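You operate a simulated robot arm through the tools that you are given. There is no shell and no other tool. Be economical: measure what you need, move in short steps, check, and stop when the job is done.

You are at the controls of a simulated robot arm. One attempt, no reset.

## Task
Shim the die in the block till the gap display reads 0.
Fine: open the clamp first and shut it after; two shims do it.

It is judged by the outcome, as a careful person would: the job done as asked, and still so three seconds after it is handed in. It fails if anything else is knocked over, pushed out of place, dropped, spilled or broken.

## Robot
A 6-joint arm with a two-finger parallel gripper, fixed in place. Base frame: the origin is at the foot of the arm, x ahead of it, y to its left, z up; the work surface is at about z = 850. Lengths are in mm, angles in degrees, forces in N, time in s.
With the tool pointing down near the work surface it reaches from about 240 to 640 mm from the base axis. Its first joint turns from -66.0 to 66.0 degrees. Payload 2.7 kg.
Tool frame: the origin (TCP) lies between the finger pads and is the grasp point; the fingertips stand 23 mm ahead of it; z points along the fingers, y is the line along which they close. The gripper opens to 94 mm. The fingers are 38 mm wide and 10 mm thick; the gripper's body (54 by 96 mm) begins 39 mm behind the TCP.
Orientation is that of the tool frame in the base frame, as a unit quaternion [w, x, y, z]. With the fingers straight down and closing along the base's y, the tool's x points along the base's -x, its y along +y and its z along -z.

## Interface
- The arm moves only by the tool nudge_tool. Its argument "increments" is one flat list of numbers, 7 for each row, row after row: the shift along the tool's x, y, z in mm, then the turn, a rotation vector about the tool's x, y, z in rad, then the gripper command, from -1 (fully open) to 1 (shut), values between in proportion. In form: [x, y, z, wx, wy, wz, gripper, x, y, z, wx, wy, wz, gripper, ...]. A call has 1 to 12 rows; each row is the pose to reach, as a shift and turn from the pose commanded when the call began, along the tool's axes at that moment. Rows are played at 5 a second. More than 50 mm and 8.6 degrees between two rows, or a gripper value outside its range, and nothing of the call is played. Where a pose cannot be reached the arm comes as near as it can. A force on the tool above 60 N (or 10 N above the force at the start of the call, whichever is more), or a blocked arm, ends the call early, and 0.2 s more pass. Each finger travels about 45 mm/s and halts on what it meets, pressing with about 21 N; the grip force reading is that of the motor and also rises with nothing between the fingers. The clock runs only during rows and for 0.2 s after the last one: add rows that repeat a pose to give the fingers time. The reply holds the time, the measured pose of the TCP, the force on the tool along the base axes, the opening and the grip force, in the units named above and with some noise.
- Cameras (640 x 400 px; columns grow to the right, rows downward): "scene" is fixed at [68.5, -425.7, 1406.3]; the picture's right is [0.85, -0.52, 0.00], its down [-0.28, -0.46, -0.84] and it looks along [0.44, 0.72, -0.54] (base axes); focal length 356 px, centre (320, 200). "wrist" rides on the gripper at [-39, 0, -44] in the tool frame; the picture's right is [0.00, -1.00, 0.00], its down [0.97, 0.00, -0.24] and it looks along [0.24, 0.00, 0.97] (tool axes); focal length 218 px, centre (320, 200). There is no depth. A picture from a camera that has moved, and an enlarged one, comes with that camera's place and axes in the base frame and with its lens.
- snapshot(camera): a new picture of that camera. It takes no simulated time.
- enlarge(camera, box): a new picture of the part [left, top, right, bottom] of that camera's present view, enlarged. It takes no simulated time.
- job_done(): hands the job in; it is judged then, once.

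Go step by step. Nothing tells you positions but the pictures and the camera data: compare them with the known pose of the tool, close in by small moves and look again before you grip or let go. The budget is 120 turns and 84 pictures, counting those below and the enlarged ones. Unless the task says otherwise, let go and move clear before handing in, and close with one line.

The tools are called after "Call:" as a command line: name --argument value ..., lists and objects as JSON in quotes. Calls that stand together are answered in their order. nudge_tool: Moves the arm, as the interface text tells. Its arguments: {"type":"object","properties":{"increments":{"type":"array","items":{"type":"number"}}},"required":["increments"]} The other tools are called the same way: snapshot (camera) takes a picture; enlarge (camera, box) takes an enlarged picture of a part of a camera's view; job_done () hands the job in.

At the start:

```text
time: 0.0
position: [455.3, 124.8, 1064.5]
tool_rot: [0.001, -0.001, 1.0, 0.0]
contact_force: [-0.6, -0.8, 0.4]
gripper_width: 94.1
gripper_force: 0.0
```

scene: 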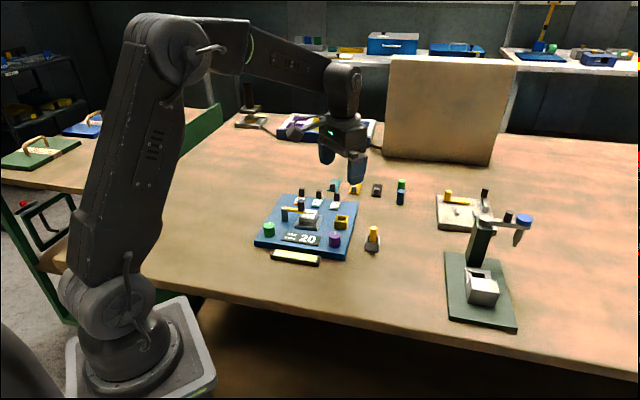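
wrist: 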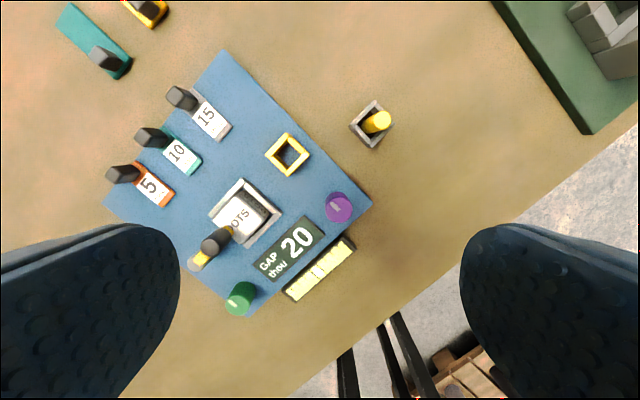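

I see a blue fixture with a gap display of 20, three shims (5, 10, 15), a block with a clamp, and other items around it. 5 + 15 makes 20; I'll look closer first.

Call:
enlarge --camera "wrist" --box '[80, 40, 400, 320]'

Call:
enlarge --camera "scene" --box '[240, 165, 400, 265]'

```text
1.43 times, centred on (240, 180) of wrist
camera zoom: at [495.1, 125.8, 1109.7], right [0.0, -1.0, 0.0], down [-0.97, 0.0, 0.24], along [-0.24, 0.0, -0.97], focal length 312 px, centre (434, 229)
```

zoom: 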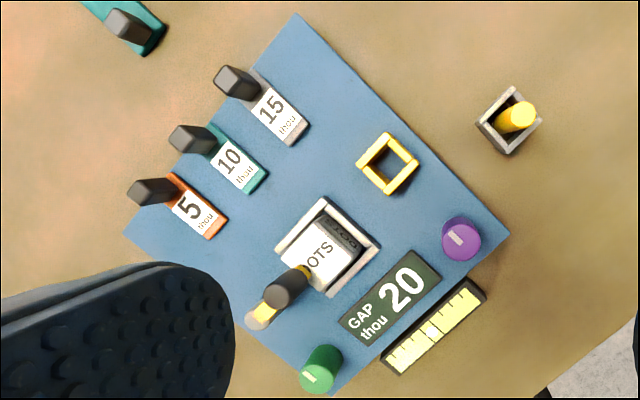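

```text
4.00 times, centred on (320, 215) of scene
camera zoom: at [68.5, -425.7, 1406.3], right [0.85, -0.52, 0.0], down [-0.28, -0.46, -0.84], along [0.44, 0.72, -0.54], focal length 1424 px, centre (320, 140)
```

zoom: 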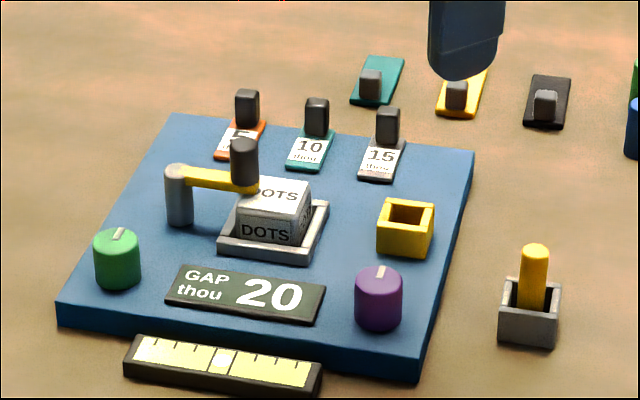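

I'll look more closely at the block, the die and the shims.

Call:
enlarge --camera "scene" --box '[275, 185, 355, 235]'

Call:
enlarge --camera "wrist" --box '[180, 160, 300, 280]'

Call:
enlarge --camera "scene" --box '[420, 170, 560, 330]'

```text
8.00 times, centred on (315, 210) of scene
camera zoom: at [68.5, -425.7, 1406.3], right [0.85, -0.52, 0.0], down [-0.28, -0.46, -0.84], along [0.44, 0.72, -0.54], focal length 2848 px, centre (360, 120)
```

zoom: 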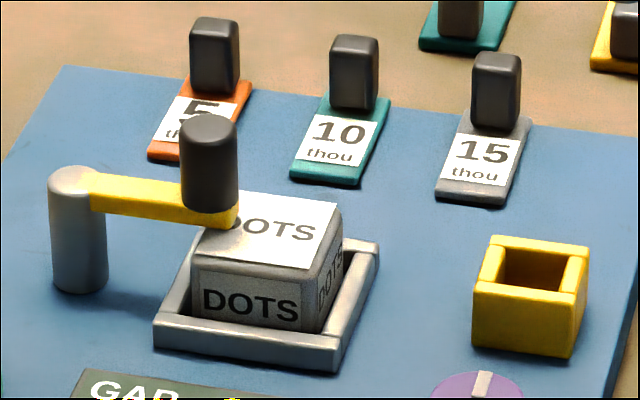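

```text
3.33 times, centred on (240, 220) of wrist
camera zoom: at [495.1, 125.8, 1109.7], right [0.0, -1.0, 0.0], down [-0.97, 0.0, 0.24], along [-0.24, 0.0, -0.97], focal length 728 px, centre (587, 133)
```

zoom: 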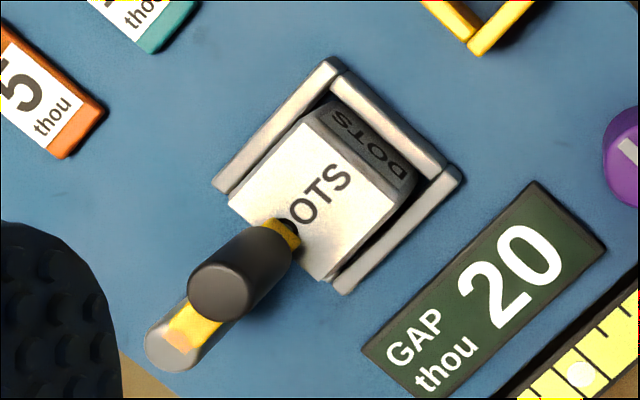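

```text
2.50 times, centred on (490, 250) of scene
camera zoom: at [68.5, -425.7, 1406.3], right [0.85, -0.52, 0.0], down [-0.28, -0.46, -0.84], along [0.44, 0.72, -0.54], focal length 890 px, centre (-105, 75)
```

zoom: 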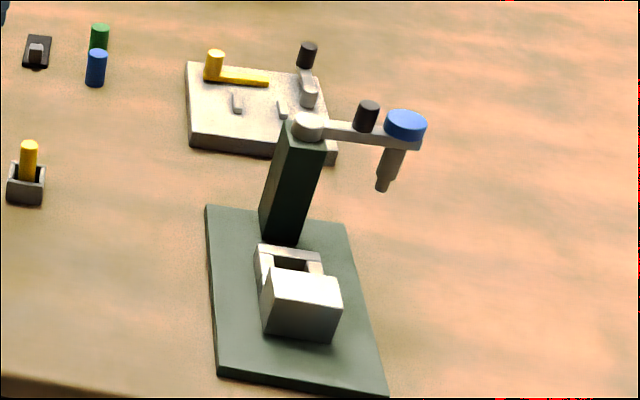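

The die sits in a four-walled pocket with a swing clamp over it, roughly at (424, 207). I'll move the wrist camera above it to see details.

Call:
nudge_tool --increments '[8, 41, 0, 0, 0, 0, -1, 16, 82, 0, 0, 0, 0, -1]'

Call:
snapshot --camera "wrist"

Call:
enlarge --camera "wrist" --box '[220, 100, 420, 300]'

```text
time: 0.6
position: [438.4, 206.2, 1065.7]
tool_rot: [0.001, 0.0, 1.0, 0.001]
contact_force: [-0.5, -0.5, 0.6]
gripper_width: 93.8
gripper_force: 0.0
```

```text
76 pictures are left
camera wrist: at [478.2, 207.4, 1111.5], right [0.0, -1.0, 0.0], down [-0.97, 0.0, 0.24], along [-0.24, 0.0, -0.97], focal length 218 px, centre (320, 200)
```

wrist: 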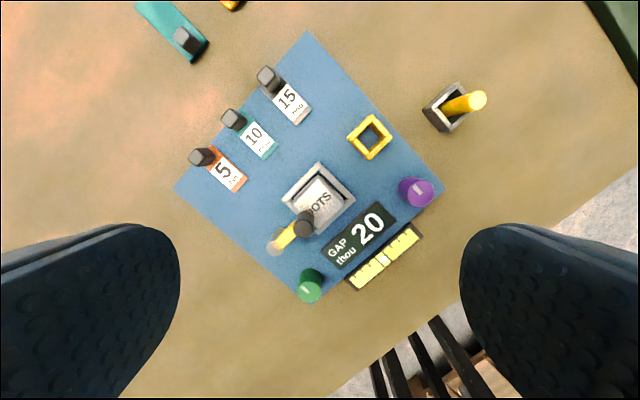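

```text
2.00 times, centred on (320, 200) of wrist
camera zoom: at [478.2, 207.4, 1111.5], right [0.0, -1.0, 0.0], down [-0.97, 0.0, 0.24], along [-0.24, 0.0, -0.97], focal length 436 px, centre (320, 200)
```

zoom: 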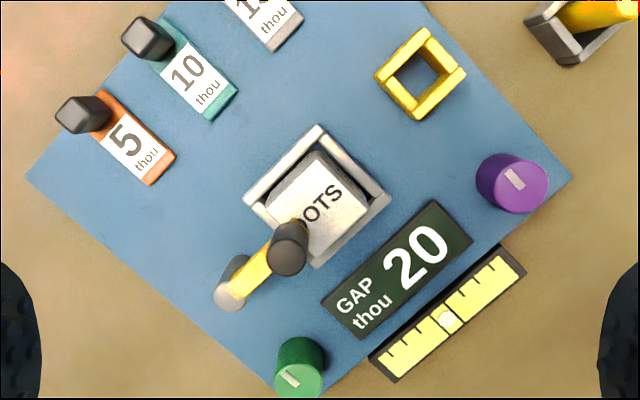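

I'll go closer above the pocket to judge the gap around the die.

Call:
nudge_tool --increments '[8, -4, 38, 0, 0, 0, -1, 10, -8, 75, 0, 0, 0, -1]'

Call:
enlarge --camera "wrist" --box '[180, 50, 460, 330]'

Call:
enlarge --camera "wrist" --box '[250, 130, 390, 270]'

```text
time: 1.2
position: [429.5, 199.6, 991.8]
tool_rot: [0.001, 0.0, 1.0, 0.001]
contact_force: [-0.7, -0.9, 0.3]
gripper_width: 93.9
gripper_force: 0.1
```

```text
1.43 times, centred on (320, 190) of wrist
camera zoom: at [468.9, 199.3, 1036.1], right [0.0, -1.0, 0.0], down [-0.97, 0.0, 0.24], along [-0.24, 0.0, -0.97], focal length 312 px, centre (320, 214)
```

zoom: 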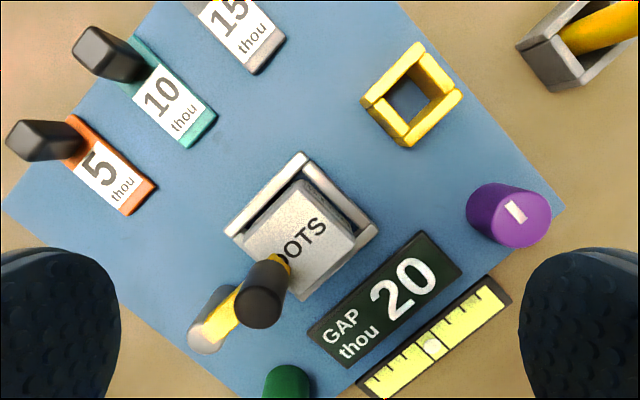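

```text
2.86 times, centred on (320, 200) of wrist
camera zoom: at [468.9, 199.3, 1036.1], right [0.0, -1.0, 0.0], down [-0.97, 0.0, 0.24], along [-0.24, 0.0, -0.97], focal length 624 px, centre (320, 200)
```

zoom: 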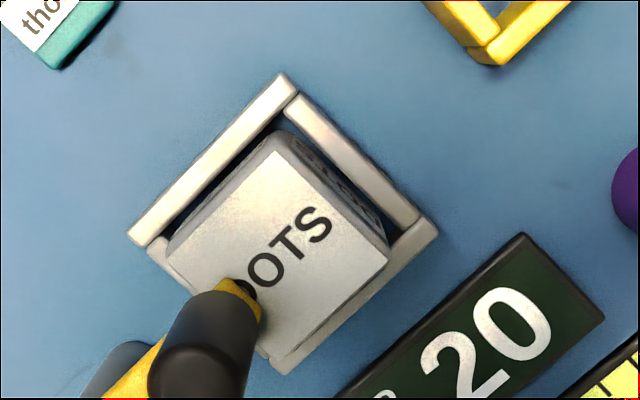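

There's a gap on the side towards the shims. I'll tilt the wrist camera to get a lower side view to understand the gap, shim thicknesses and clamp.

Call:
nudge_tool --increments '[-12, 0, 0, 0, 0.13, 0, -1, -24, 0, 0, 0, 0.26, 0, -1, -36, 0, 0, 0, 0.39, 0, -1, -48, 0, 0, 0, 0.52, 0, -1, -60, 0, 0, 0, 0.65, 0, -1, -72, 0, 0, 0, 0.78, 0, -1]'

Call:
snapshot --camera "wrist"

Call:
enlarge --camera "wrist" --box '[220, 140, 420, 265]'

```text
time: 2.6
position: [460.0, 188.1, 975.2]
tool_rot: [-0.38, -0.001, 0.925, 0.0]
contact_force: [0.2, 0.2, -0.6]
gripper_width: 94.2
gripper_force: 0.1
out of reach, approached as far as the arm can: row 6
```

```text
72 pictures are left
camera wrist: at [519.5, 188.7, 978.9], right [0.0, -1.0, 0.0], down [-0.52, 0.0, 0.85], along [-0.85, 0.0, -0.52], focal length 218 px, centre (320, 200)
```

wrist: 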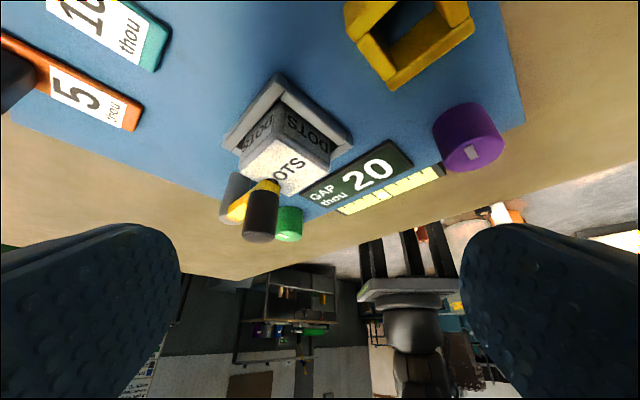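

```text
3.20 times, centred on (320, 202) of wrist
camera zoom: at [519.5, 188.7, 978.9], right [0.0, -1.0, 0.0], down [-0.52, 0.0, 0.85], along [-0.85, 0.0, -0.52], focal length 698 px, centre (320, 192)
```

zoom: 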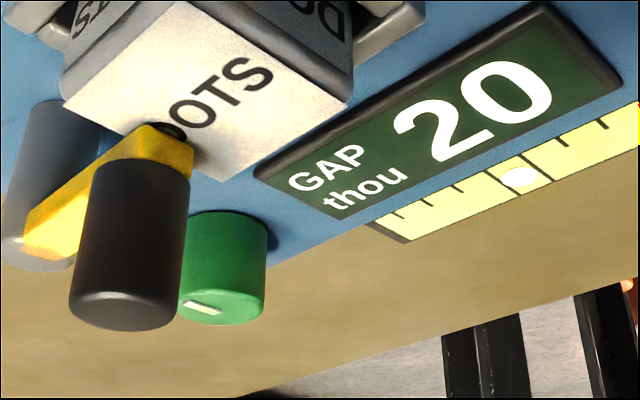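

The image is upside-down in height but useful. I'll enlarge the block area and the shims.

Call:
enlarge --camera "wrist" --box '[210, 60, 370, 200]'

Call:
enlarge --camera "wrist" --box '[0, 0, 200, 140]'

Call:
enlarge --camera "scene" --box '[290, 180, 345, 235]'

```text
2.86 times, centred on (290, 130) of wrist
camera zoom: at [519.5, 188.7, 978.9], right [0.0, -1.0, 0.0], down [-0.52, 0.0, 0.85], along [-0.85, 0.0, -0.52], focal length 624 px, centre (406, 400)
```

zoom: 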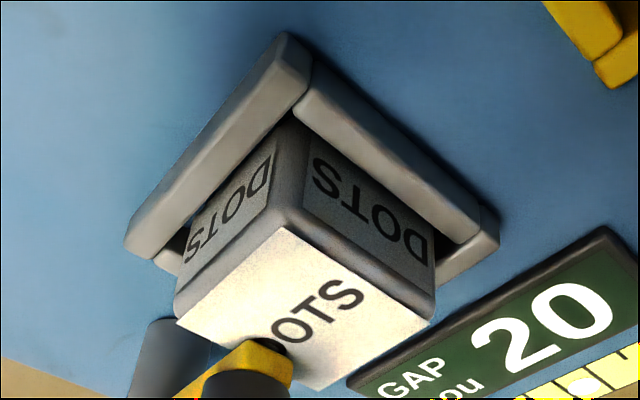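

```text
2.86 times, centred on (100, 70) of wrist
camera zoom: at [519.5, 188.7, 978.9], right [0.0, -1.0, 0.0], down [-0.52, 0.0, 0.85], along [-0.85, 0.0, -0.52], focal length 624 px, centre (949, 571)
```

zoom: 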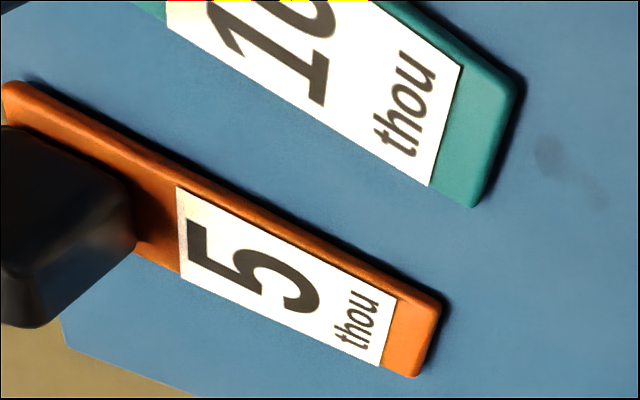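

```text
7.27 times, centred on (318, 208) of scene
camera zoom: at [68.5, -425.7, 1406.3], right [0.85, -0.52, 0.0], down [-0.28, -0.46, -0.84], along [0.44, 0.72, -0.54], focal length 2589 px, centre (338, 146)
```

zoom: 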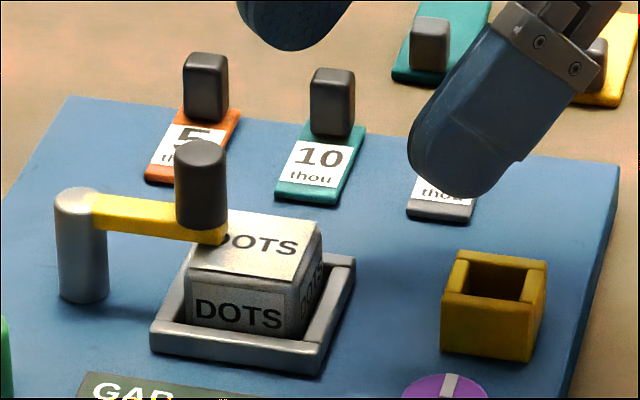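

I'll zoom hard on the gaps and shim edges from the scene camera, after pulling the arm back upright so it does not block the view.

Call:
nudge_tool --increments '[0, 0, -20, 0, -0.13, 0, -1, 0, 0, -40, 0, -0.26, 0, -1, 0, 0, -60, 0, -0.39, 0, -1, 0, 0, -80, 0, -0.52, 0, -1, 0, 0, -100, 0, -0.65, 0, -1, 0, 0, -100, 0, -0.78, 0, -1]'

Call:
enlarge --camera "scene" --box '[292, 205, 328, 230]'

Call:
enlarge --camera "scene" --box '[290, 185, 345, 215]'

```text
time: 4.0
position: [532.2, 188.6, 1045.8]
tool_rot: [0.002, -0.001, 1.0, 0.0]
contact_force: [0.6, -0.5, -0.2]
gripper_width: 94.0
gripper_force: 0.0
```

```text
16.00 times, centred on (310, 218) of scene
camera zoom: at [68.5, -425.7, 1406.3], right [0.85, -0.52, 0.0], down [-0.28, -0.46, -0.84], along [0.44, 0.72, -0.54], focal length 5697 px, centre (480, -80)
```

zoom: 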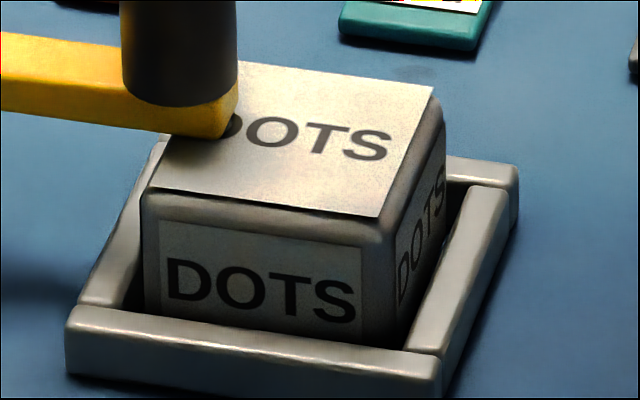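

```text
11.64 times, centred on (318, 200) of scene
camera zoom: at [68.5, -425.7, 1406.3], right [0.85, -0.52, 0.0], down [-0.28, -0.46, -0.84], along [0.44, 0.72, -0.54], focal length 4143 px, centre (349, 200)
```

zoom: 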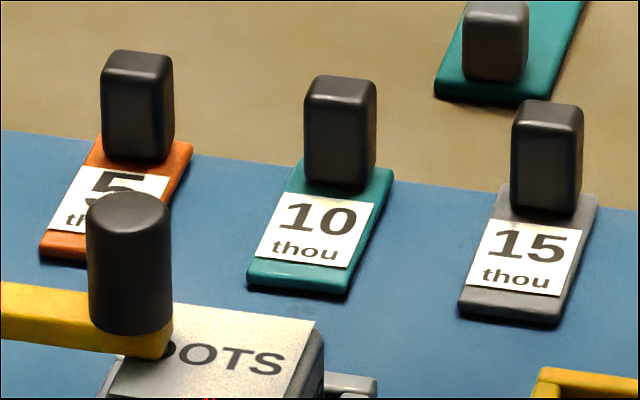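

The clamp's underside sits right on the die top (z≈903), walls top at ≈882, and there is clearance round the die. I'll zoom in to compare the shim thicknesses and slot width.

Call:
enlarge --camera "scene" --box '[292, 196, 308, 206]'

Call:
enlarge --camera "scene" --box '[326, 200, 342, 210]'

Call:
enlarge --camera "wrist" --box '[180, 180, 420, 330]'

```text
16.00 times, centred on (300, 201) of scene
camera zoom: at [68.5, -425.7, 1406.3], right [0.85, -0.52, 0.0], down [-0.28, -0.46, -0.84], along [0.44, 0.72, -0.54], focal length 5697 px, centre (640, 184)
```

zoom: 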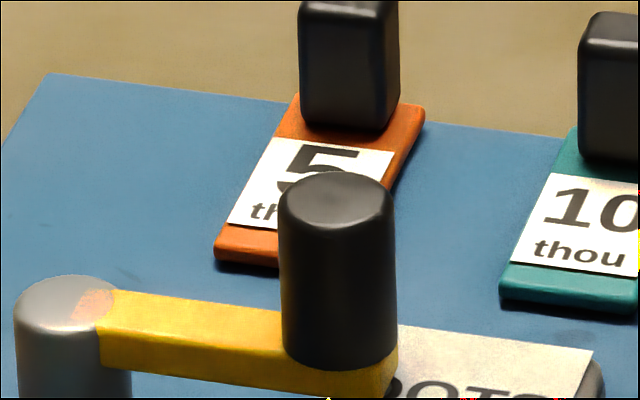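

```text
16.00 times, centred on (334, 205) of scene
camera zoom: at [68.5, -425.7, 1406.3], right [0.85, -0.52, 0.0], down [-0.28, -0.46, -0.84], along [0.44, 0.72, -0.54], focal length 5697 px, centre (96, 120)
```

zoom: 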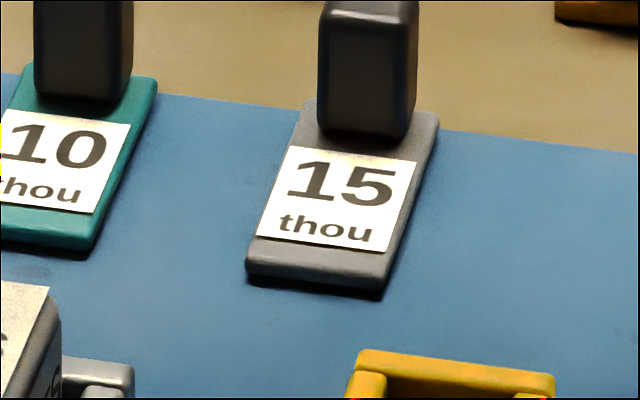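

```text
2.67 times, centred on (300, 255) of wrist
camera zoom: at [570.6, 189.6, 1089.7], right [0.0, -1.0, 0.0], down [-0.97, 0.0, 0.24], along [-0.24, 0.0, -0.97], focal length 582 px, centre (373, 53)
```

zoom: 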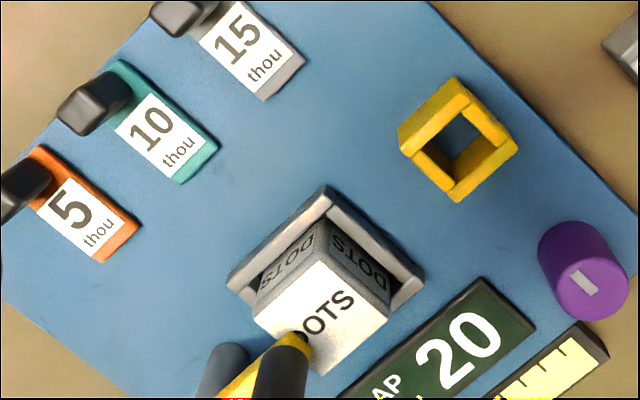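

Shims are all similar in plate thickness, so 5 + 15 is the choice. First the clamp: knob at about (410, 220), top z≈936, pivot post at about (380, 257). I move above the knob with the fingers turned 45°, then look.

Call:
nudge_tool --increments '[20, 5, 0, 0, 0, 0.13, -1, 41, 11, 0, 0, 0, 0.26, -1, 61, 16, 0, 0, 0, 0.39, -1, 81, 21, 0, 0, 0, 0.52, -1, 102, 27, 0, 0, 0, 0.65, -1, 122, 32, 20, 0, 0, 0.785, -1, 122, 32, 55, 0, 0, 0.785, -1, 122, 32, 55, 0, 0, 0.785, 0]'

Call:
snapshot --camera "wrist"

Call:
enlarge --camera "scene" --box '[250, 160, 378, 240]'

```text
time: 5.8
position: [408.5, 219.5, 989.5]
tool_rot: [0.001, 0.383, 0.924, 0.001]
contact_force: [0.6, 0.1, -0.5]
gripper_width: 58.9
gripper_force: 0.1
```

```text
62 pictures are left
camera wrist: at [437.6, 193.2, 1033.7], right [-0.71, -0.71, 0.0], down [-0.69, 0.69, 0.24], along [-0.17, 0.17, -0.97], focal length 218 px, centre (320, 200)
```

wrist: 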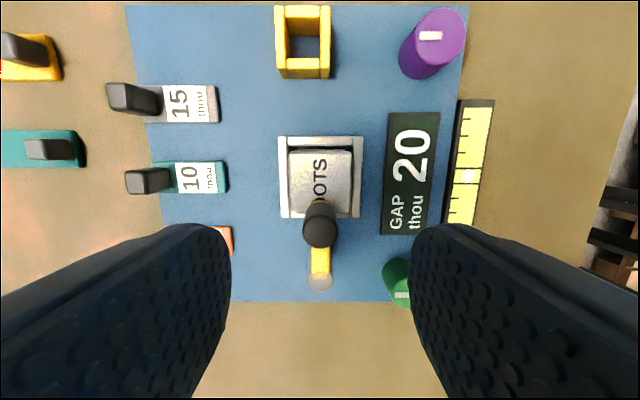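

```text
5.00 times, centred on (314, 200) of scene
camera zoom: at [68.5, -425.7, 1406.3], right [0.85, -0.52, 0.0], down [-0.28, -0.46, -0.84], along [0.44, 0.72, -0.54], focal length 1780 px, centre (350, 200)
```

zoom: 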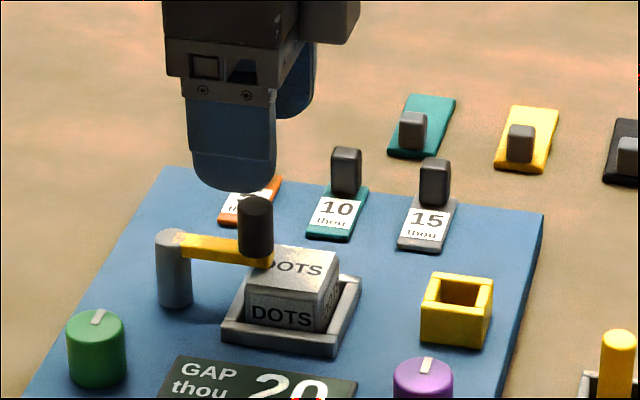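

Alignment over the clamp arm is good. I'll descend with the knob between half-open fingers, and close loosely to cage it.

Call:
nudge_tool --increments '[0, 0, 20, 0, 0, 0, 0, 0, 0, 40, 0, 0, 0, 0, 0, 0, 55, 0, 0, 0, 0, 0, 0, 55, 0, 0, 0, 0.5, 0, 0, 55, 0, 0, 0, 0.5]'

Call:
enlarge --camera "scene" --box '[250, 160, 378, 240]'

Call:
snapshot --camera "wrist"

```text
time: 7.0
position: [408.6, 220.8, 935.4]
tool_rot: [0.0, 0.381, 0.925, 0.0]
contact_force: [-0.2, 0.6, 0.9]
gripper_width: 23.4
gripper_force: 0.0
```

```text
5.00 times, centred on (314, 200) of scene
camera zoom: at [68.5, -425.7, 1406.3], right [0.85, -0.52, 0.0], down [-0.28, -0.46, -0.84], along [0.44, 0.72, -0.54], focal length 1780 px, centre (350, 200)
```

zoom: 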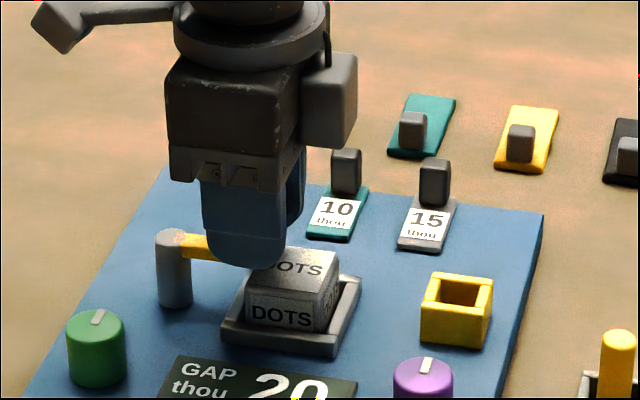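

```text
59 pictures are left
camera wrist: at [436.4, 193.5, 979.6], right [-0.71, -0.71, 0.0], down [-0.69, 0.69, 0.24], along [-0.17, 0.17, -0.97], focal length 218 px, centre (320, 200)
```

wrist: 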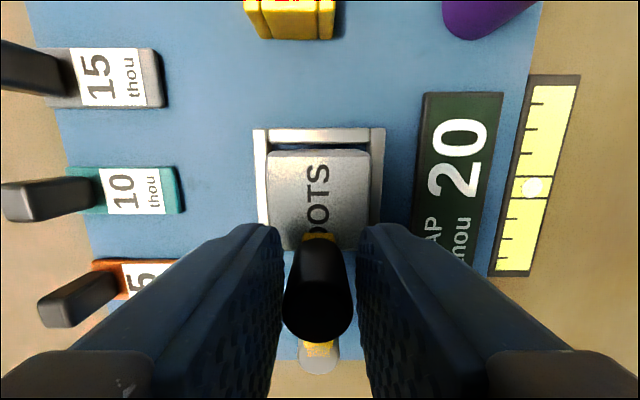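

Knob is caged between the fingers. I'll swing the arm towards the front in an arc about the post, 48° first, and check.

Call:
nudge_tool --increments '[0.5, -6.9, 0, 0, 0, 0.14, 0.5, 1.9, -13.6, 0, 0, 0, 0.279, 0.5, 4.3, -20.1, 0, 0, 0, 0.419, 0.5, 7.5, -26.2, 0, 0, 0, 0.559, 0.5, 11.6, -31.8, 0, 0, 0, 0.698, 0.5, 16.4, -36.8, 0, 0, 0, 0.838, 0.5]'

Call:
snapshot --camera "wrist"

```text
time: 8.4
position: [379.7, 211.2, 939.0]
tool_rot: [0.003, 0.726, 0.688, 0.015]
contact_force: [43.0, 16.6, 5.3]
gripper_width: 72.4
gripper_force: 21.4
```

```text
58 pictures are left
camera wrist: at [376.7, 171.8, 982.9], right [-1.0, 0.05, -0.02], down [0.05, 0.97, 0.26], along [0.04, 0.26, -0.97], focal length 218 px, centre (320, 200)
```

wrist: 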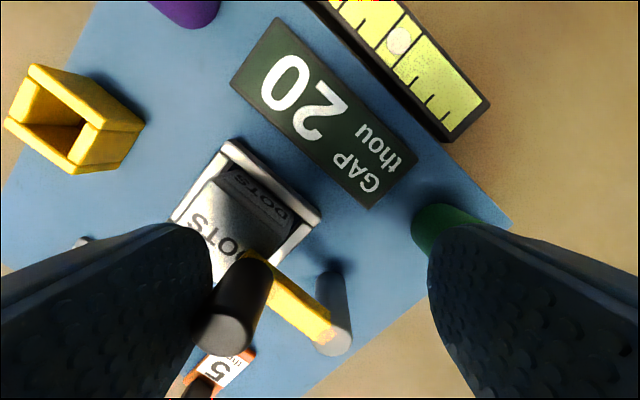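

The clamp does not go that way: the fingers were pushed apart and the arm did not move. I'll back along the same arc to the start.

Call:
nudge_tool --increments '[-2, 6.5, 0, 0, 0, -0.14, 0, -3.5, 13.5, 0, 0, 0, -0.279, 0, -4.5, 20.5, 0, 0, 0, -0.419, 0, -4.8, 27.3, 0, 0, 0, -0.559, 0, -4.5, 33.9, 0, 0, 0, -0.698, 0, 16.4, 36.8, 0, 0, 0, -0.838, 0]'

Call:
snapshot --camera "wrist"

```text
time: 9.8
position: [407.7, 220.0, 932.5]
tool_rot: [-0.001, 0.381, 0.925, -0.002]
contact_force: [-0.2, 0.0, -0.5]
gripper_width: 47.0
gripper_force: 0.0
```

```text
57 pictures are left
camera wrist: at [436.7, 193.0, 977.5], right [-0.7, -0.71, 0.0], down [-0.69, 0.68, 0.24], along [-0.17, 0.17, -0.97], focal length 218 px, centre (320, 200)
```

wrist: 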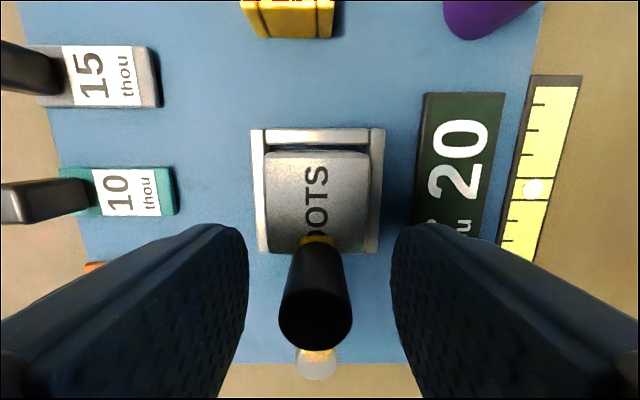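

Back at the start, everything looks unmoved. Now I try the other direction, a small swing first.

Call:
nudge_tool --increments '[0, 0, 0, 0, 0, 0, 0.5, 0, 0, 0, 0, 0, 0, 0.5, 0.5, 6.9, 0, 0, 0, -0.14, 0.5, 1.9, 13.6, 0, 0, 0, -0.279, 0.5, 3, 17, 0, 0, 0, -0.34, 0.5]'

Call:
snapshot --camera "wrist"

```text
time: 11.0
position: [420.1, 233.7, 933.8]
tool_rot: [0.0, 0.219, 0.976, 0.001]
contact_force: [0.1, -0.9, -0.4]
gripper_width: 23.6
gripper_force: 0.3
```

```text
56 pictures are left
camera wrist: at [455.4, 218.6, 979.4], right [-0.43, -0.9, 0.0], down [-0.88, 0.41, 0.24], along [-0.22, 0.1, -0.97], focal length 218 px, centre (320, 200)
```

wrist: 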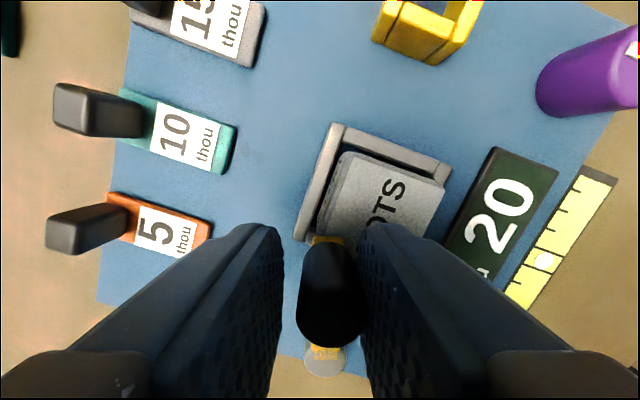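

It swings freely this way. I continue to about 90° open.

Call:
nudge_tool --increments '[0.5, 6.9, 0, 0, 0, -0.14, 0.5, 1.9, 13.6, 0, 0, 0, -0.279, 0.5, 4.3, 20.1, 0, 0, 0, -0.419, 0.5, 7.5, 26.2, 0, 0, 0, -0.559, 0.5, 11.6, 31.8, 0, 0, 0, -0.698, 0.5, 16.4, 36.8, 0, 0, 0, -0.838, 0.5, 21.8, 41, 0, 0, 0, -0.977, 0.5, 27.8, 44.5, 0, 0, 0, -1.117, 0.5, 34.2, 47.1, 0, 0, 0, -1.257, 0.5]'

Call:
snapshot --camera "wrist"

Call:
enlarge --camera "scene" --box '[250, 160, 378, 240]'

```text
time: 13.0
position: [407.9, 291.3, 934.0]
tool_rot: [0.0, -0.396, 0.918, -0.001]
contact_force: [2.0, -6.4, 2.1]
gripper_width: 26.3
gripper_force: 3.7
```

```text
55 pictures are left
camera wrist: at [435.9, 319.4, 979.4], right [0.73, -0.69, 0.0], down [-0.67, -0.71, 0.24], along [-0.16, -0.18, -0.97], focal length 218 px, centre (320, 200)
```

wrist: 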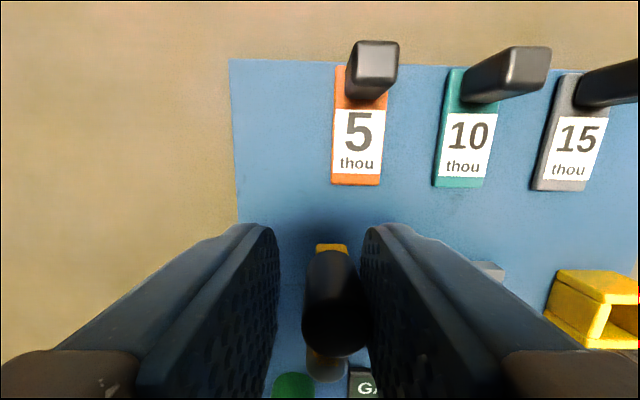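

```text
5.00 times, centred on (314, 200) of scene
camera zoom: at [68.6, -425.9, 1406.3], right [0.85, -0.52, 0.0], down [-0.28, -0.46, -0.84], along [0.44, 0.72, -0.54], focal length 1780 px, centre (350, 200)
```

zoom: 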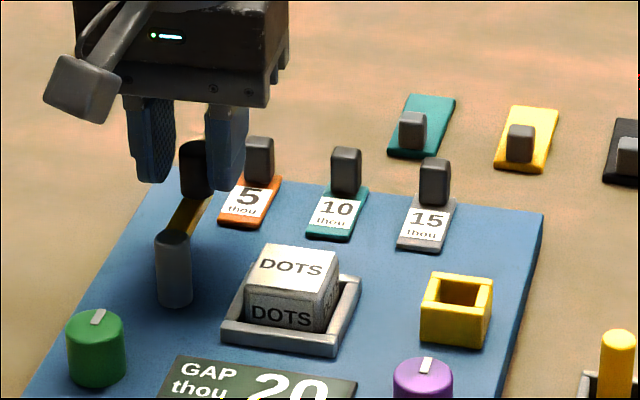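

The clamp is open at its stop. I'll open the fingers, rise, and look at the shims.

Call:
nudge_tool --increments '[0, 0, 0, 0, 0, 0, 0, 0, 0, 0, 0, 0, 0, 0, 0, 0, -40, 0, 0, 0, 0, 0, 0, -80, 0, 0, 0, 0, -10, -20, -80, 0, 0, 0, 0]'

Call:
snapshot --camera "wrist"

Call:
enlarge --camera "scene" --box '[280, 180, 344, 220]'

```text
time: 14.2
position: [430.1, 286.8, 1016.2]
tool_rot: [-0.001, -0.396, 0.918, 0.0]
contact_force: [0.6, 0.5, -0.3]
gripper_width: 47.2
gripper_force: 0.1
```

```text
53 pictures are left
camera wrist: at [457.7, 314.7, 1059.9], right [0.73, -0.69, 0.0], down [-0.67, -0.71, 0.24], along [-0.16, -0.17, -0.97], focal length 218 px, centre (320, 200)
```

wrist: 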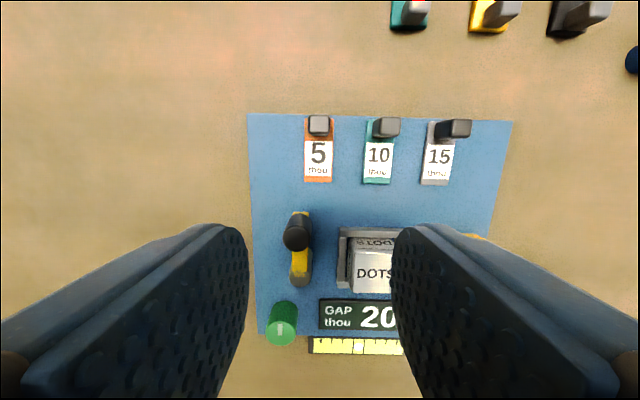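

```text
10.00 times, centred on (312, 200) of scene
camera zoom: at [68.5, -425.7, 1406.3], right [0.85, -0.52, 0.0], down [-0.28, -0.46, -0.84], along [0.44, 0.72, -0.54], focal length 3560 px, centre (400, 200)
```

zoom: 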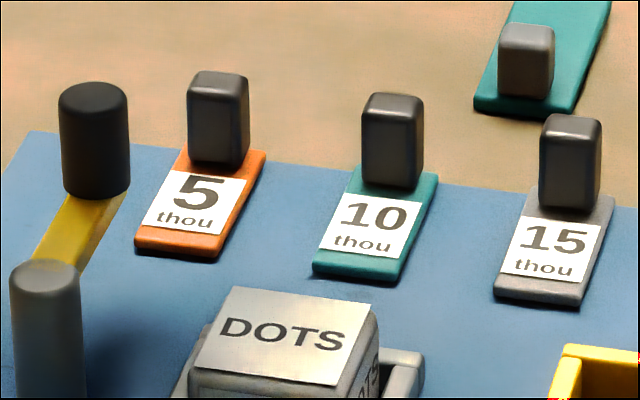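

The die is free and the display still reads 20. The 5 shim's handle is near (468, 326), top z≈902. I move above it and check alignment.

Call:
nudge_tool --increments '[-27, 0, 0, 0, 0, 0.028, 0, -54.7, -0.9, 0, 0, 0, 0.028, 0.2, -54.7, -0.9, 40, 0, 0, 0.028, 0.2, -54.7, -0.9, 66, 0, 0, 0.028, 0.2]'

Call:
snapshot --camera "wrist"

Call:
enlarge --camera "scene" --box '[250, 150, 378, 230]'

```text
time: 15.2
position: [466.5, 324.5, 947.5]
tool_rot: [0.001, -0.383, 0.924, 0.0]
contact_force: [0.0, 0.0, 0.0]
gripper_width: 37.5
gripper_force: 0.0
```

```text
51 pictures are left
camera wrist: at [495.4, 352.2, 992.4], right [0.71, -0.71, 0.0], down [-0.69, -0.69, 0.24], along [-0.17, -0.17, -0.97], focal length 218 px, centre (320, 200)
```

wrist: 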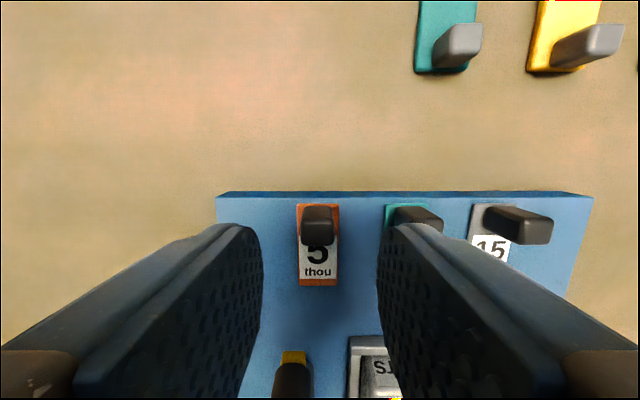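

```text
5.00 times, centred on (314, 190) of scene
camera zoom: at [68.5, -425.7, 1406.3], right [0.85, -0.52, 0.0], down [-0.28, -0.46, -0.84], along [0.44, 0.72, -0.54], focal length 1780 px, centre (350, 250)
```

zoom: 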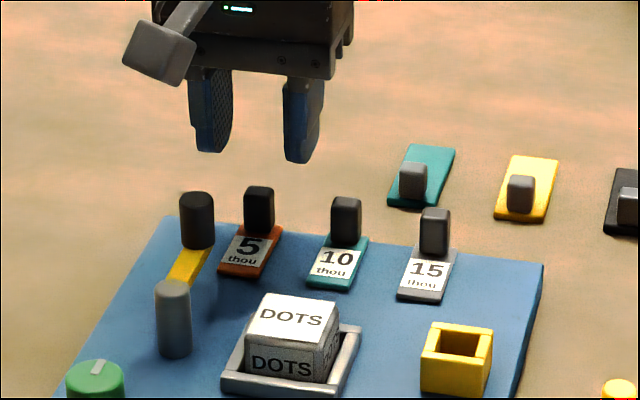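

Well aligned over the handle. I descend and grip.

Call:
nudge_tool --increments '[0, 0.5, 22, 0, 0, 0, 0.2, 0, 0.5, 43, 0, 0, 0, 0.2, 0, 0.5, 43, 0, 0, 0, 0.2, 0, 0.5, 43, 0, 0, 0, 1, 0, 0.5, 43, 0, 0, 0, 1, 0, 0.5, 43, 0, 0, 0, 1]'

Call:
nudge_tool --increments '[0, 0, -20, 0, 0, 0, 1, 0, 0, -50, 0, 0, 0, 1]'

Call:
enlarge --camera "scene" --box '[250, 150, 378, 230]'

Call:
snapshot --camera "wrist"

```text
time: 16.6
position: [466.1, 324.3, 906.6]
tool_rot: [0.001, -0.382, 0.924, 0.0]
contact_force: [1.2, -0.7, -2.7]
gripper_width: 15.8
gripper_force: 44.7
```

```text
time: 17.2
position: [469.0, 325.2, 957.8]
tool_rot: [0.002, -0.383, 0.924, 0.0]
contact_force: [-0.2, -0.1, 0.4]
gripper_width: 0.2
gripper_force: 42.5
```

```text
5.00 times, centred on (314, 190) of scene
camera zoom: at [68.5, -425.7, 1406.3], right [0.85, -0.52, 0.0], down [-0.28, -0.46, -0.84], along [0.44, 0.72, -0.54], focal length 1780 px, centre (350, 250)
```

zoom: 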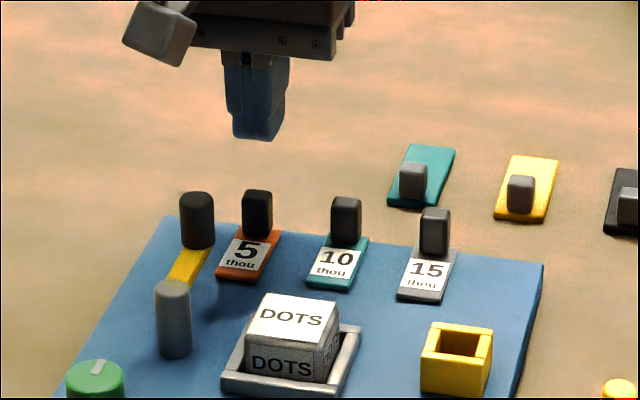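

```text
48 pictures are left
camera wrist: at [497.0, 353.9, 1002.3], right [0.71, -0.71, 0.0], down [-0.69, -0.69, 0.24], along [-0.17, -0.17, -0.97], focal length 218 px, centre (320, 200)
```

wrist: 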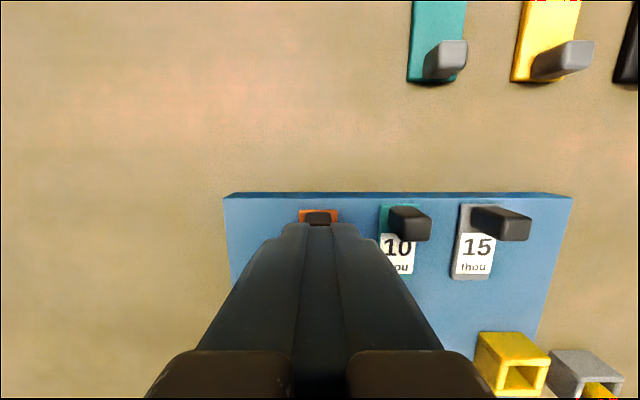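

The grip slipped off while lifting; the shim stayed in place. I'll grip deeper and lift slower.

Call:
nudge_tool --increments '[0, 0, 0, 0, 0, 0, 0.2, 0, 0, 0, 0, 0, 0, 0.2, 1, 0, 25, 0, 0, 0, 0.2, 1, 0, 45, 0, 0, 0, 0.2, 1, 0, 52, 0, 0, 0, 0.2, 1, 0, 55, 0, 0, 0, 0.2, 1, 0, 55, 0, 0, 0, 0.2]'

Call:
enlarge --camera "scene" --box '[270, 170, 334, 210]'

Call:
snapshot --camera "wrist"

```text
time: 18.8
position: [466.9, 323.7, 902.3]
tool_rot: [0.0, -0.383, 0.924, 0.0]
contact_force: [0.1, 1.5, -0.2]
gripper_width: 37.2
gripper_force: 0.1
```

```text
10.00 times, centred on (302, 190) of scene
camera zoom: at [68.5, -425.7, 1406.3], right [0.85, -0.52, 0.0], down [-0.28, -0.46, -0.84], along [0.44, 0.72, -0.54], focal length 3560 px, centre (500, 300)
```

zoom: 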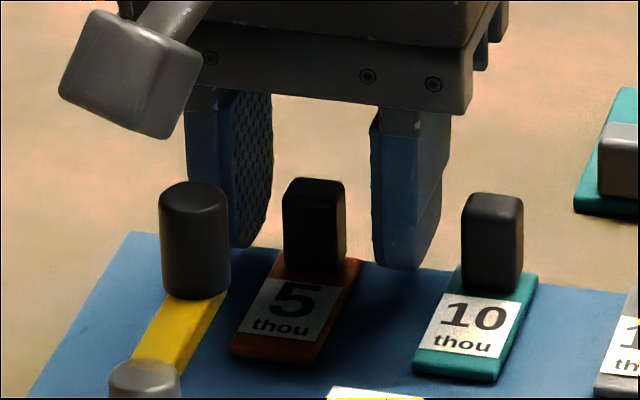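

```text
46 pictures are left
camera wrist: at [495.8, 352.4, 946.6], right [0.71, -0.71, 0.0], down [-0.69, -0.69, 0.24], along [-0.17, -0.17, -0.97], focal length 218 px, centre (320, 200)
```

wrist: 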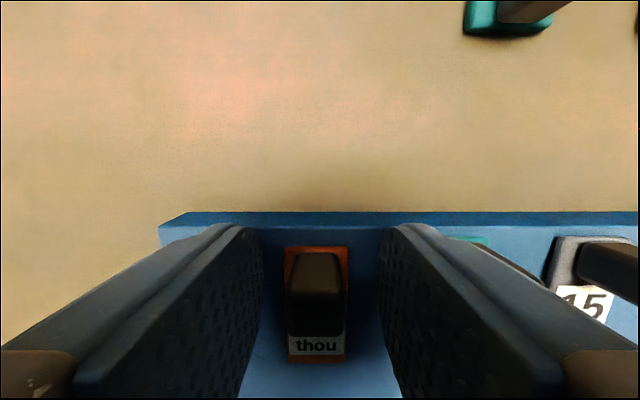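

Fingers straddle the handle properly. I go down a bit more, close and lift slowly.

Call:
nudge_tool --increments '[2, 0, 3, 0, 0, 0, 0.2, 2, 0, 3, 0, 0, 0, 1, 2, 0, 3, 0, 0, 0, 1, 2, 0, 3, 0, 0, 0, 1, 2, 0, 1, 0, 0, 0, 1, 2, 0, -2, 0, 0, 0, 1, 2, 0, -5, 0, 0, 0, 1]'

Call:
enlarge --camera "scene" --box '[270, 170, 334, 210]'

```text
time: 20.4
position: [463.5, 322.3, 898.6]
tool_rot: [-0.008, -0.381, 0.925, -0.002]
contact_force: [-6.7, 7.1, -39.6]
gripper_width: 15.5
gripper_force: 45.1
```

```text
10.00 times, centred on (302, 190) of scene
camera zoom: at [68.9, -425.1, 1406.5], right [0.85, -0.52, 0.0], down [-0.28, -0.46, -0.84], along [0.44, 0.72, -0.54], focal length 3560 px, centre (500, 300)
```

zoom: 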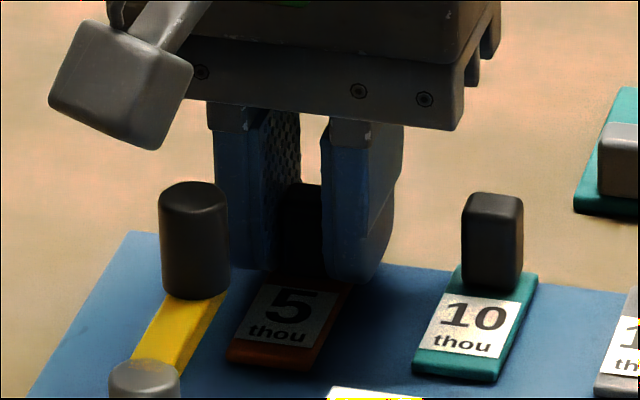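

The shim resists lifting with ~40 N, so it seems captive, perhaps a slider. I relieve the lift and try sliding it gently towards the block.

Call:
nudge_tool --increments '[0, 0, 6, 0, 0, 0, 1, 2, 0, 6, 0, 0, 0, 1, 4, 0, 6, 0, 0, 0, 1, 6, 0, 6, 0, 0, 0, 1]'

Call:
enlarge --camera "scene" --box '[270, 170, 334, 210]'

```text
time: 21.4
position: [460.5, 319.0, 900.5]
tool_rot: [0.0, -0.383, 0.924, 0.0]
contact_force: [-10.3, 11.7, -16.1]
gripper_width: 15.3
gripper_force: 45.5
```

```text
10.00 times, centred on (302, 190) of scene
camera zoom: at [68.5, -425.2, 1406.5], right [0.85, -0.52, 0.0], down [-0.28, -0.46, -0.84], along [0.44, 0.72, -0.54], focal length 3560 px, centre (500, 300)
```

zoom: 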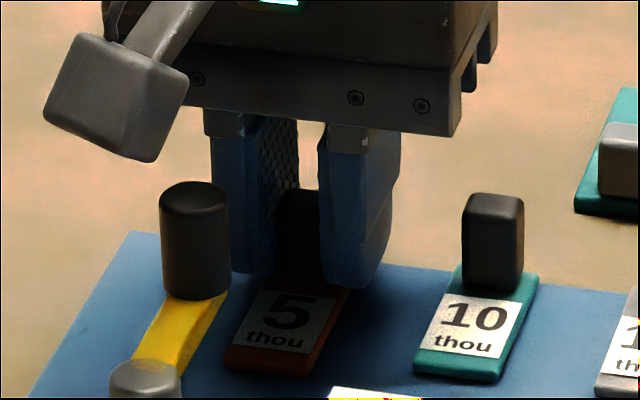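

It slides along its own axis freely (force only sideways and vertical). I'll correct the side and height offsets and keep sliding towards the block.

Call:
nudge_tool --increments '[2, 1.5, 1.5, 0, 0, 0, 1, 5, 1.5, 1.5, 0, 0, 0, 1, 8, 1.5, 1.5, 0, 0, 0, 1, 11, 1.5, 1.5, 0, 0, 0, 1, 14, 1.5, 1.5, 0, 0, 0, 1]'

Call:
enlarge --camera "scene" --box '[260, 170, 356, 260]'

```text
time: 22.6
position: [450.7, 309.8, 899.8]
tool_rot: [0.003, -0.383, 0.924, 0.0]
contact_force: [-5.6, 5.8, 0.1]
gripper_width: 15.2
gripper_force: 44.3
```

```text
4.44 times, centred on (308, 215) of scene
camera zoom: at [68.4, -425.5, 1406.4], right [0.85, -0.52, 0.0], down [-0.28, -0.46, -0.84], along [0.44, 0.72, -0.54], focal length 1582 px, centre (373, 133)
```

zoom: 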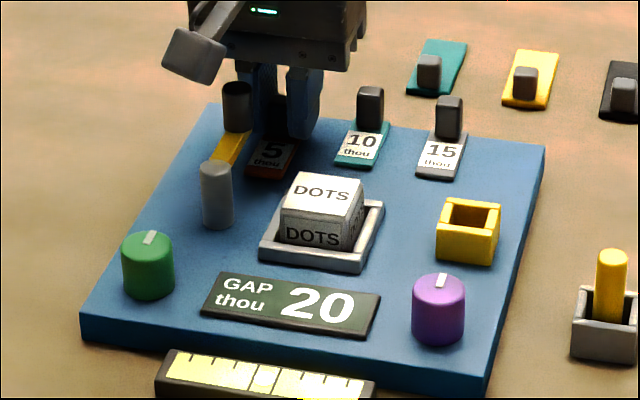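

It slides well; no stop yet and the display is still 20. A few more mm, watching clearance to the clamp knob.

Call:
nudge_tool --increments '[2, 0.6, 0, 0, 0, 0, 1, 4, 0.6, 0, 0, 0, 0, 1, 6, 0.6, 0, 0, 0, 0, 1, 8, 0.6, 0, 0, 0, 0, 1]'

Call:
enlarge --camera "scene" --box '[260, 170, 356, 260]'

Call:
snapshot --camera "wrist"

```text
time: 23.6
position: [446.3, 303.4, 899.7]
tool_rot: [0.003, -0.383, 0.924, 0.0]
contact_force: [13.1, 2.2, 10.3]
gripper_width: 15.2
gripper_force: 45.0
```

```text
4.44 times, centred on (308, 215) of scene
camera zoom: at [68.7, -425.7, 1406.3], right [0.85, -0.52, 0.0], down [-0.28, -0.46, -0.84], along [0.44, 0.72, -0.54], focal length 1582 px, centre (373, 133)
```

zoom: 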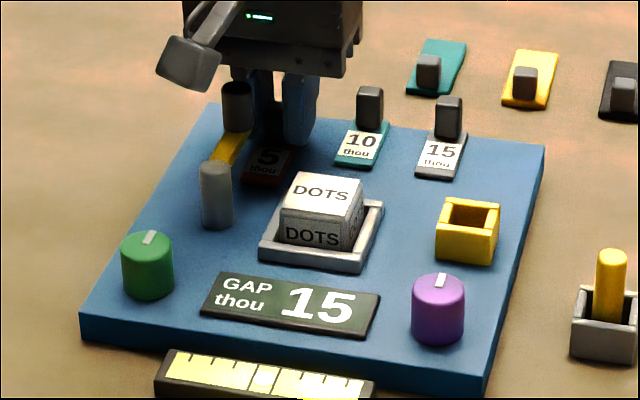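

```text
41 pictures are left
camera wrist: at [473.8, 332.5, 944.9], right [0.71, -0.71, 0.0], down [-0.69, -0.69, 0.23], along [-0.16, -0.17, -0.97], focal length 218 px, centre (320, 200)
```

wrist: 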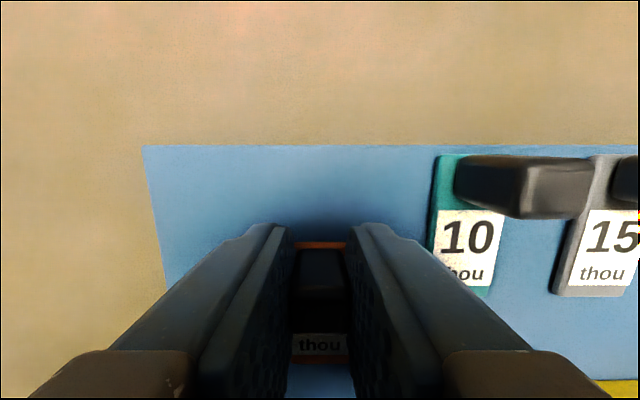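

The display now reads 15: the 5 shim counts when slid to its stop. I release it, rise, and go above the 15 shim's handle near (538, 254).

Call:
nudge_tool --increments '[-0.5, 0, 0, 0, 0, 0, 0.2, -0.5, 0, 0, 0, 0, 0, 0.2, 0, 0, -20, 0, 0, 0, 0.2, 0, 0, -60, 0, 0, 0, 0.2, -15, -40, -60, 0, 0, 0, 0.2, -29.9, -80, -60, 0, 0, 0, 0.2, -29.9, -99, -60, 0, 0, 0, 0.2, -29.9, -99, -50, 0, 0, 0, 0.2]'

Call:
snapshot --camera "wrist"

Call:
enlarge --camera "scene" --box '[260, 150, 388, 250]'

```text
time: 25.4
position: [534.4, 254.5, 947.5]
tool_rot: [0.001, -0.383, 0.924, 0.0]
contact_force: [-0.3, -0.3, -0.1]
gripper_width: 37.5
gripper_force: 0.1
```

```text
40 pictures are left
camera wrist: at [563.2, 283.1, 992.7], right [0.71, -0.71, 0.0], down [-0.69, -0.69, 0.24], along [-0.17, -0.17, -0.97], focal length 218 px, centre (320, 200)
```

wrist: 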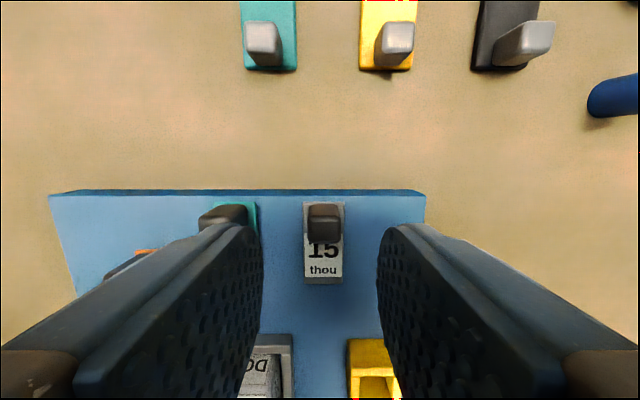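

```text
4.00 times, centred on (324, 200) of scene
camera zoom: at [68.5, -425.7, 1406.3], right [0.85, -0.52, 0.0], down [-0.28, -0.46, -0.84], along [0.44, 0.72, -0.54], focal length 1424 px, centre (304, 200)
```

zoom: 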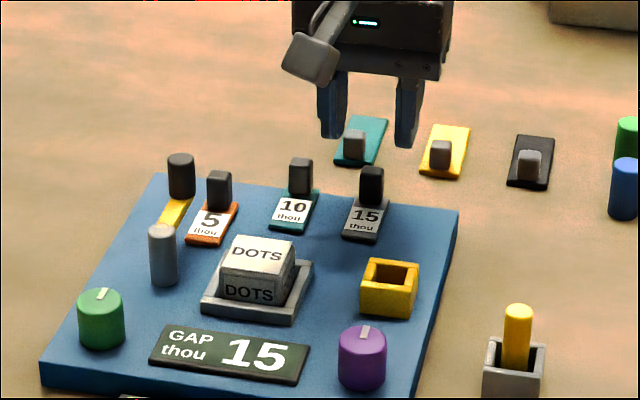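

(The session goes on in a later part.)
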